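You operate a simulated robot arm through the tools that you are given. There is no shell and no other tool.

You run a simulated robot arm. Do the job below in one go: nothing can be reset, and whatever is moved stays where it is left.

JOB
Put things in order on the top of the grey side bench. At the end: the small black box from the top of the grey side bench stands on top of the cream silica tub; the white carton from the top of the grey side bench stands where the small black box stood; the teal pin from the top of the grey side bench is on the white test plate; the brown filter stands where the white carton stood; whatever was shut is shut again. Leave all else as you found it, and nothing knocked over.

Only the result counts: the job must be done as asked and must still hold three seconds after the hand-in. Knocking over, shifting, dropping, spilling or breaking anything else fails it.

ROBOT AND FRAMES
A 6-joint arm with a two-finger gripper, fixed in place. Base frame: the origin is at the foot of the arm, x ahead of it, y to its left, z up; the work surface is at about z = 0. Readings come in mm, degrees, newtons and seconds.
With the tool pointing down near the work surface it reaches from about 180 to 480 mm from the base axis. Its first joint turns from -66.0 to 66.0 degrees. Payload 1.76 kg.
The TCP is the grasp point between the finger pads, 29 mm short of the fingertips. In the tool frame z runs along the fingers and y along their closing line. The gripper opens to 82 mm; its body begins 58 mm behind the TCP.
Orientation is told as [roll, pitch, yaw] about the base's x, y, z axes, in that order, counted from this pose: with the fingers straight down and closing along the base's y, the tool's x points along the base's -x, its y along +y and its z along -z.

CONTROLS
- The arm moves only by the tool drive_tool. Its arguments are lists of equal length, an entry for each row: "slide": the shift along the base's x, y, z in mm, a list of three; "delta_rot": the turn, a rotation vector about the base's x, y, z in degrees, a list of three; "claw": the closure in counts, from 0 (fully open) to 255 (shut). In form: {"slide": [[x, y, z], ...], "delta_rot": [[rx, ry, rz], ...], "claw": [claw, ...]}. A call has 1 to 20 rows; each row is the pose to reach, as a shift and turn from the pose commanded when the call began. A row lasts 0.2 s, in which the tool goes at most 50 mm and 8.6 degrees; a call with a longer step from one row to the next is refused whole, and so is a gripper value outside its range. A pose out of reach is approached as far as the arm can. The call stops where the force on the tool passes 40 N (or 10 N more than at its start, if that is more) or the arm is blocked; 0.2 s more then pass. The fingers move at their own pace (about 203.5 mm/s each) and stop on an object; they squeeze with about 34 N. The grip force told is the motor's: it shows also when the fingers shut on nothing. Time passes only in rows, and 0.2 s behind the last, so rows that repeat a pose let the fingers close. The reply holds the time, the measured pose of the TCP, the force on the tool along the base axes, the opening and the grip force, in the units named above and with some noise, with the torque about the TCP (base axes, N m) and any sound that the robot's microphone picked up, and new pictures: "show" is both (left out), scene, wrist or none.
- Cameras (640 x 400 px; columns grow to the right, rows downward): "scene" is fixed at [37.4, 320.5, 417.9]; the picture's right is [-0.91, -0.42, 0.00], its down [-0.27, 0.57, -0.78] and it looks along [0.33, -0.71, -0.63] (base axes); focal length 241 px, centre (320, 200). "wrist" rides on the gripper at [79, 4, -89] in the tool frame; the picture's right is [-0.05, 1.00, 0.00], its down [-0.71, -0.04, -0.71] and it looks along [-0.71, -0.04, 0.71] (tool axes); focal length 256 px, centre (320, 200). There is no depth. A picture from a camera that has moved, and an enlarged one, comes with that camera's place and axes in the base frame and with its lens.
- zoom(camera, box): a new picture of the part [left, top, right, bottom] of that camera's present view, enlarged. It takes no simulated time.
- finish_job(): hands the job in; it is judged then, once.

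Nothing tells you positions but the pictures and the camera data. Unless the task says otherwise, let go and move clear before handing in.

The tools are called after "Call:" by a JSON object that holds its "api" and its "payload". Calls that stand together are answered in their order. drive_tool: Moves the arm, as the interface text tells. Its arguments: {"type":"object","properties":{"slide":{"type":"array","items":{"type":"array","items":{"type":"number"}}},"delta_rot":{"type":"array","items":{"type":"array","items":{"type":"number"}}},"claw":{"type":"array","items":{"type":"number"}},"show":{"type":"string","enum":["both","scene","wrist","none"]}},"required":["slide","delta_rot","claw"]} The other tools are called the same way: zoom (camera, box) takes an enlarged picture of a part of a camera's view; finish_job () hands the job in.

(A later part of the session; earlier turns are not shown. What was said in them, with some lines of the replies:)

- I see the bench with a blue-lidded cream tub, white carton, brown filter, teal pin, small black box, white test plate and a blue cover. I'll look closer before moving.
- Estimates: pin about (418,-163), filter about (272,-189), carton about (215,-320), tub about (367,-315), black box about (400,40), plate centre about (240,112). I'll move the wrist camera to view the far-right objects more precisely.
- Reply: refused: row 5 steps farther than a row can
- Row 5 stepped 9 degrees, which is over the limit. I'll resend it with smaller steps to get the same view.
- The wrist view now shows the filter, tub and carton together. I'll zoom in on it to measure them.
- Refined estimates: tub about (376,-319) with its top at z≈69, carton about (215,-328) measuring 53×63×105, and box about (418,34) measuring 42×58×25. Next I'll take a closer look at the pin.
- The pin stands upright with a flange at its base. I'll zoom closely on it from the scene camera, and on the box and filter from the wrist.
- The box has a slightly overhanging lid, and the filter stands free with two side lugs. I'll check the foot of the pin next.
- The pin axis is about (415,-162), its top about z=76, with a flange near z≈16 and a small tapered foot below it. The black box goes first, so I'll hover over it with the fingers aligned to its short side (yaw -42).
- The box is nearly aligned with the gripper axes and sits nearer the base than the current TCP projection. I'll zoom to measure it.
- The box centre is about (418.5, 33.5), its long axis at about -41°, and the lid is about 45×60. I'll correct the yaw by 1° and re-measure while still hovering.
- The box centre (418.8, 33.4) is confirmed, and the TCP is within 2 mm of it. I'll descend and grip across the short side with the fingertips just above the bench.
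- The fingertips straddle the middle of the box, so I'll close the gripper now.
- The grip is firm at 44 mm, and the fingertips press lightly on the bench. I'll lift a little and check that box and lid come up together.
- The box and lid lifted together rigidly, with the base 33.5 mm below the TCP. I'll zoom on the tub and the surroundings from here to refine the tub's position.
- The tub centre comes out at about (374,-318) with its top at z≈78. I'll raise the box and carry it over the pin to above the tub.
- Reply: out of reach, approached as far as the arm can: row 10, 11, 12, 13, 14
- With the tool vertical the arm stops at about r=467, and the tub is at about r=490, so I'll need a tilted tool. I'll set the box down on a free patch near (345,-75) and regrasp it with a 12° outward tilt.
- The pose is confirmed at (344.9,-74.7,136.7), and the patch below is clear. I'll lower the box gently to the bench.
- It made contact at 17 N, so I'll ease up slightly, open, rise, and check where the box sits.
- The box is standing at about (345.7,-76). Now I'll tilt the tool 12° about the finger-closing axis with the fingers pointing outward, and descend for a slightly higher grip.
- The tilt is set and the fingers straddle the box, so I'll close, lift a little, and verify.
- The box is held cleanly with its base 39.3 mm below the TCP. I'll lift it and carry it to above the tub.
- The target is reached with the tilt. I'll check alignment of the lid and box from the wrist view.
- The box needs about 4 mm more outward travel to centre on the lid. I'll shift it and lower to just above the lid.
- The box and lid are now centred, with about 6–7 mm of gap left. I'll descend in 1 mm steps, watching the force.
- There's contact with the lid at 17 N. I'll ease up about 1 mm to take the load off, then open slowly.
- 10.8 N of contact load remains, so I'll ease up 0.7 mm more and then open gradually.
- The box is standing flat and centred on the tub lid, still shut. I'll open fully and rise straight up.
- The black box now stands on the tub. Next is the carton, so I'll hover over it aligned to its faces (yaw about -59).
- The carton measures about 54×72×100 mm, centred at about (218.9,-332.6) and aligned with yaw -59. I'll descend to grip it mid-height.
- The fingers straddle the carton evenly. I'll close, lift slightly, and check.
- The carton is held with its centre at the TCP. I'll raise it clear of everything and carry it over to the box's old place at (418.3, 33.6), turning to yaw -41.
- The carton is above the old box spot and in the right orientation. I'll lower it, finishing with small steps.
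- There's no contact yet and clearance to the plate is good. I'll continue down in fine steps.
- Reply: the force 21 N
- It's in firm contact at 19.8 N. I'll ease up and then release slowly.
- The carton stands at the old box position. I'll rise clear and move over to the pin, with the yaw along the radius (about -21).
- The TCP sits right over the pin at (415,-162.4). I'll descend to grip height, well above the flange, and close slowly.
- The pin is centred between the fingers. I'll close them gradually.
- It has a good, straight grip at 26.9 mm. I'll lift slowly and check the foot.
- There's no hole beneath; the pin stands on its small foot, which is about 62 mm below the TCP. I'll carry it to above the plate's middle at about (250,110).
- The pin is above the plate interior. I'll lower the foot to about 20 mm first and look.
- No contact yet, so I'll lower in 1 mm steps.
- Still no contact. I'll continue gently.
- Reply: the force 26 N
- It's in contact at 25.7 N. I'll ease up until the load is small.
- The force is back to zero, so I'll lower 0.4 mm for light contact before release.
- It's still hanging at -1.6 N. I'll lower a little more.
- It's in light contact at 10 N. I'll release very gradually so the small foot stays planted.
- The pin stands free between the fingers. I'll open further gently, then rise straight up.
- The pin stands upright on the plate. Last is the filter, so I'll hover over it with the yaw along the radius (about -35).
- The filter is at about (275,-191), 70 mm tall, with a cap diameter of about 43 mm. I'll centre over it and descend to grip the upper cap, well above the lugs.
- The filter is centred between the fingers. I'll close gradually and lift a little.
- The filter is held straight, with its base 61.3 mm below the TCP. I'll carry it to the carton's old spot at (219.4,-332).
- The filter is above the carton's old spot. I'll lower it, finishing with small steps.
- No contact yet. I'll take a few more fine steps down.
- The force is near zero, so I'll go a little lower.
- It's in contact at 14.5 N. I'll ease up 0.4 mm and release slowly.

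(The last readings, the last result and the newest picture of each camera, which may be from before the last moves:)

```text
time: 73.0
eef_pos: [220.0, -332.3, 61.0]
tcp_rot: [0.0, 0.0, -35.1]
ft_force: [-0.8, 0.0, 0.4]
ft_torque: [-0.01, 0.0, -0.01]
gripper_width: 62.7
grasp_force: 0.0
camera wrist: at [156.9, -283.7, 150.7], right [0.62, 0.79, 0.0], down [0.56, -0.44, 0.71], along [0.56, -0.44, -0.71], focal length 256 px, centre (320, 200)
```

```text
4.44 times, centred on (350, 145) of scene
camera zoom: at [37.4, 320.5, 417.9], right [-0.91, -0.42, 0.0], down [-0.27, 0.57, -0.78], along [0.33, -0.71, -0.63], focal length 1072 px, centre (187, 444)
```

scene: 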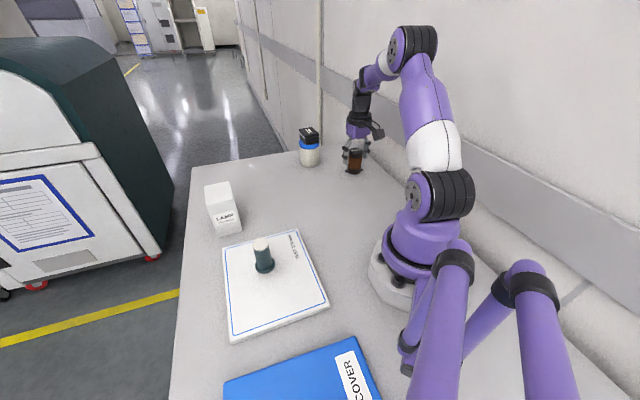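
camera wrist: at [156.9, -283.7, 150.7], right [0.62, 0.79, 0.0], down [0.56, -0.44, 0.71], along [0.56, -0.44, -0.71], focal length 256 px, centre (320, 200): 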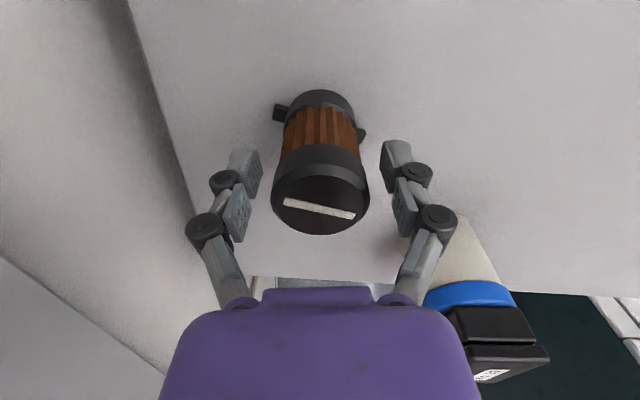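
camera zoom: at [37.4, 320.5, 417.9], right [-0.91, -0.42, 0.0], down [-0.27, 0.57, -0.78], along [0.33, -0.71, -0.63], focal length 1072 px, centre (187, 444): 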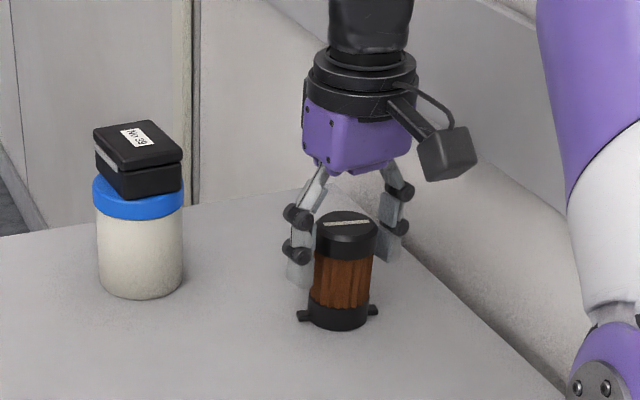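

The filter stands free at the carton's old place. I'll rise straight up, move clear back to the starting area, and review everything.

Call:
{"api": "drive_tool", "payload": {"slide": [[0, 0, 3], [0, 0, 15], [0, 0, 45], [0, 0, 90], [0, 0, 130], [10, 35, 150], [22, 75, 170], [34, 115, 190], [44, 155, 205], [52, 195, 205], [58, 235, 205], [64, 275, 205], [66, 305, 205], [66, 305, 205]], "delta_rot": [[0, 0, 0], [0, 0, 0], [0, 0, 0], [0, 0, 0], [0, 0, 0], [0, 0, 4], [0, 0, 8], [0, 0, 12], [0, 0, 17], [0, 0, 22], [0, 0, 27], [0, 0, 32], [0, 0, 35], [0, 0, 35]], "claw": [40, 40, 40, 40, 40, 0, 0, 0, 0, 0, 0, 0, 0, 0], "show": "both"}}

Call:
{"api": "zoom", "payload": {"camera": "scene", "box": [180, 110, 400, 248]}}

Call:
{"api": "zoom", "payload": {"camera": "scene", "box": [180, 220, 400, 358]}}

Call:
{"api": "zoom", "payload": {"camera": "scene", "box": [280, 115, 376, 190]}}

```text
time: 76.0
eef_pos: [286.6, -26.6, 267.1]
tcp_rot: [0.0, 0.0, 0.1]
ft_force: [-0.5, 0.3, 0.0]
ft_torque: [0.01, 0.0, 0.01]
gripper_width: 82.0
grasp_force: 0.1
camera wrist: at [206.8, -23.1, 356.1], right [0.05, 1.0, 0.0], down [0.71, -0.04, 0.71], along [0.71, -0.04, -0.71], focal length 256 px, centre (320, 200)
```

scene: 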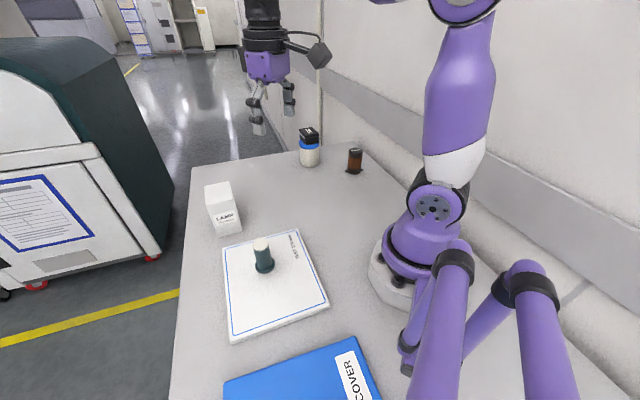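
wrist: 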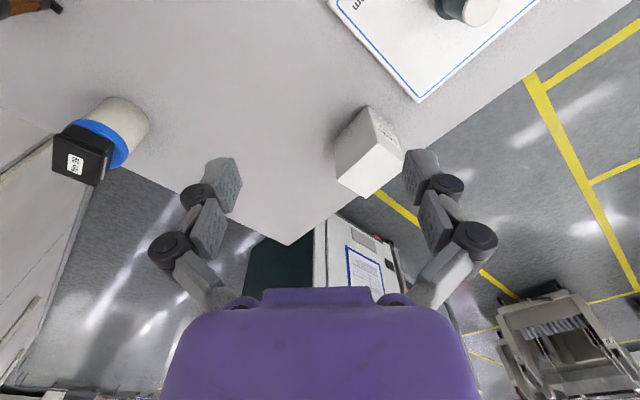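

```text
2.90 times, centred on (290, 179) of scene
camera zoom: at [37.4, 320.6, 417.9], right [-0.91, -0.42, 0.0], down [-0.27, 0.57, -0.78], along [0.33, -0.71, -0.63], focal length 699 px, centre (407, 261)
```

zoom: 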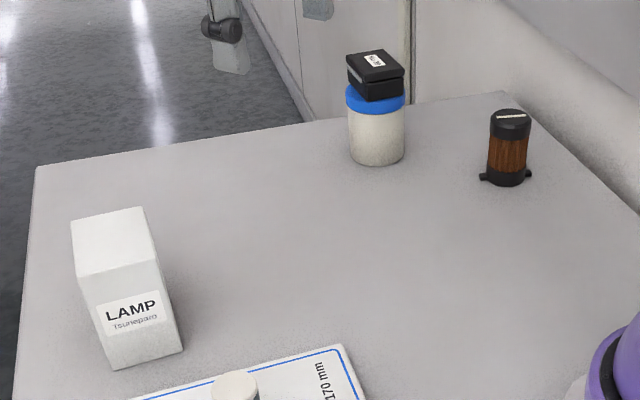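

```text
2.90 times, centred on (290, 289) of scene
camera zoom: at [37.4, 320.6, 417.9], right [-0.91, -0.42, 0.0], down [-0.27, 0.57, -0.78], along [0.33, -0.71, -0.63], focal length 699 px, centre (407, -58)
```

zoom: 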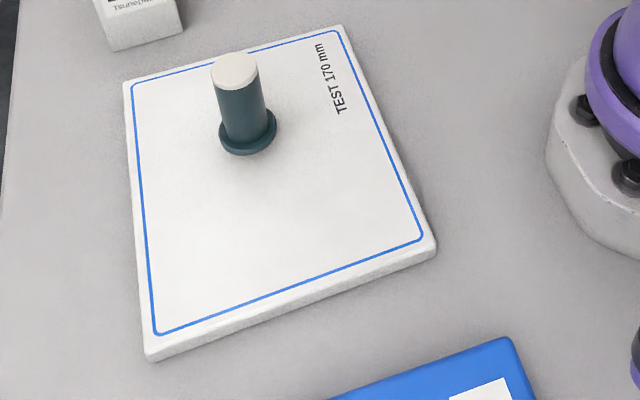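

```text
5.33 times, centred on (328, 152) of scene
camera zoom: at [37.4, 320.6, 417.9], right [-0.91, -0.42, 0.0], down [-0.27, 0.57, -0.78], along [0.33, -0.71, -0.63], focal length 1286 px, centre (277, 453)
```

zoom: 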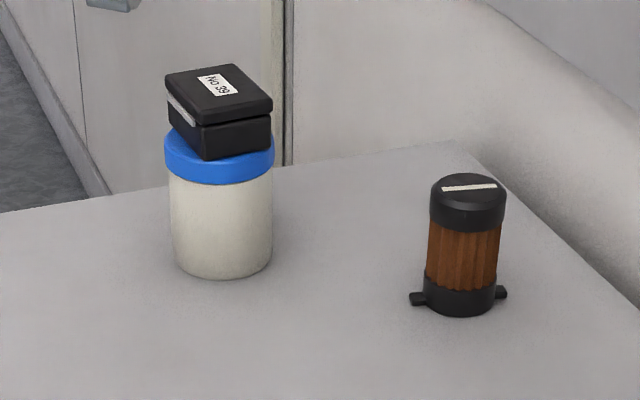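

All four moves check out. The box stands shut and centred on the tub, the carton is where the box stood, the pin is upright on the plate, and the filter is where the carton stood. The tub and plate haven't moved and the gripper is clear, so I'm handing in.

Call:
{"api": "finish_job", "payload": {}}

```text
The job is handed in.
```

The job is handed in, and every item is where you asked for it. Positions come from the last camera pictures, taken after I moved the arm clear.

- **Small black box:** it stands on the cream silica tub, within about 3 mm of the lid's centre, with its own lid still shut.
- **White carton:** it stands upright where the black box was, turned the same way the box was.
- **Teal pin:** it stands upright on its small foot on the white test plate, well inside the edge.
- **Brown filter:** it stands where the white carton was.

The arm couldn't reach the tub with the gripper pointing straight down. I set the box down once on a free patch of bench and picked it up again with the tool tilted.

The tub and test plate are where they started, I did not touch the blue cover, and nothing was knocked over. I opened nothing along the way.
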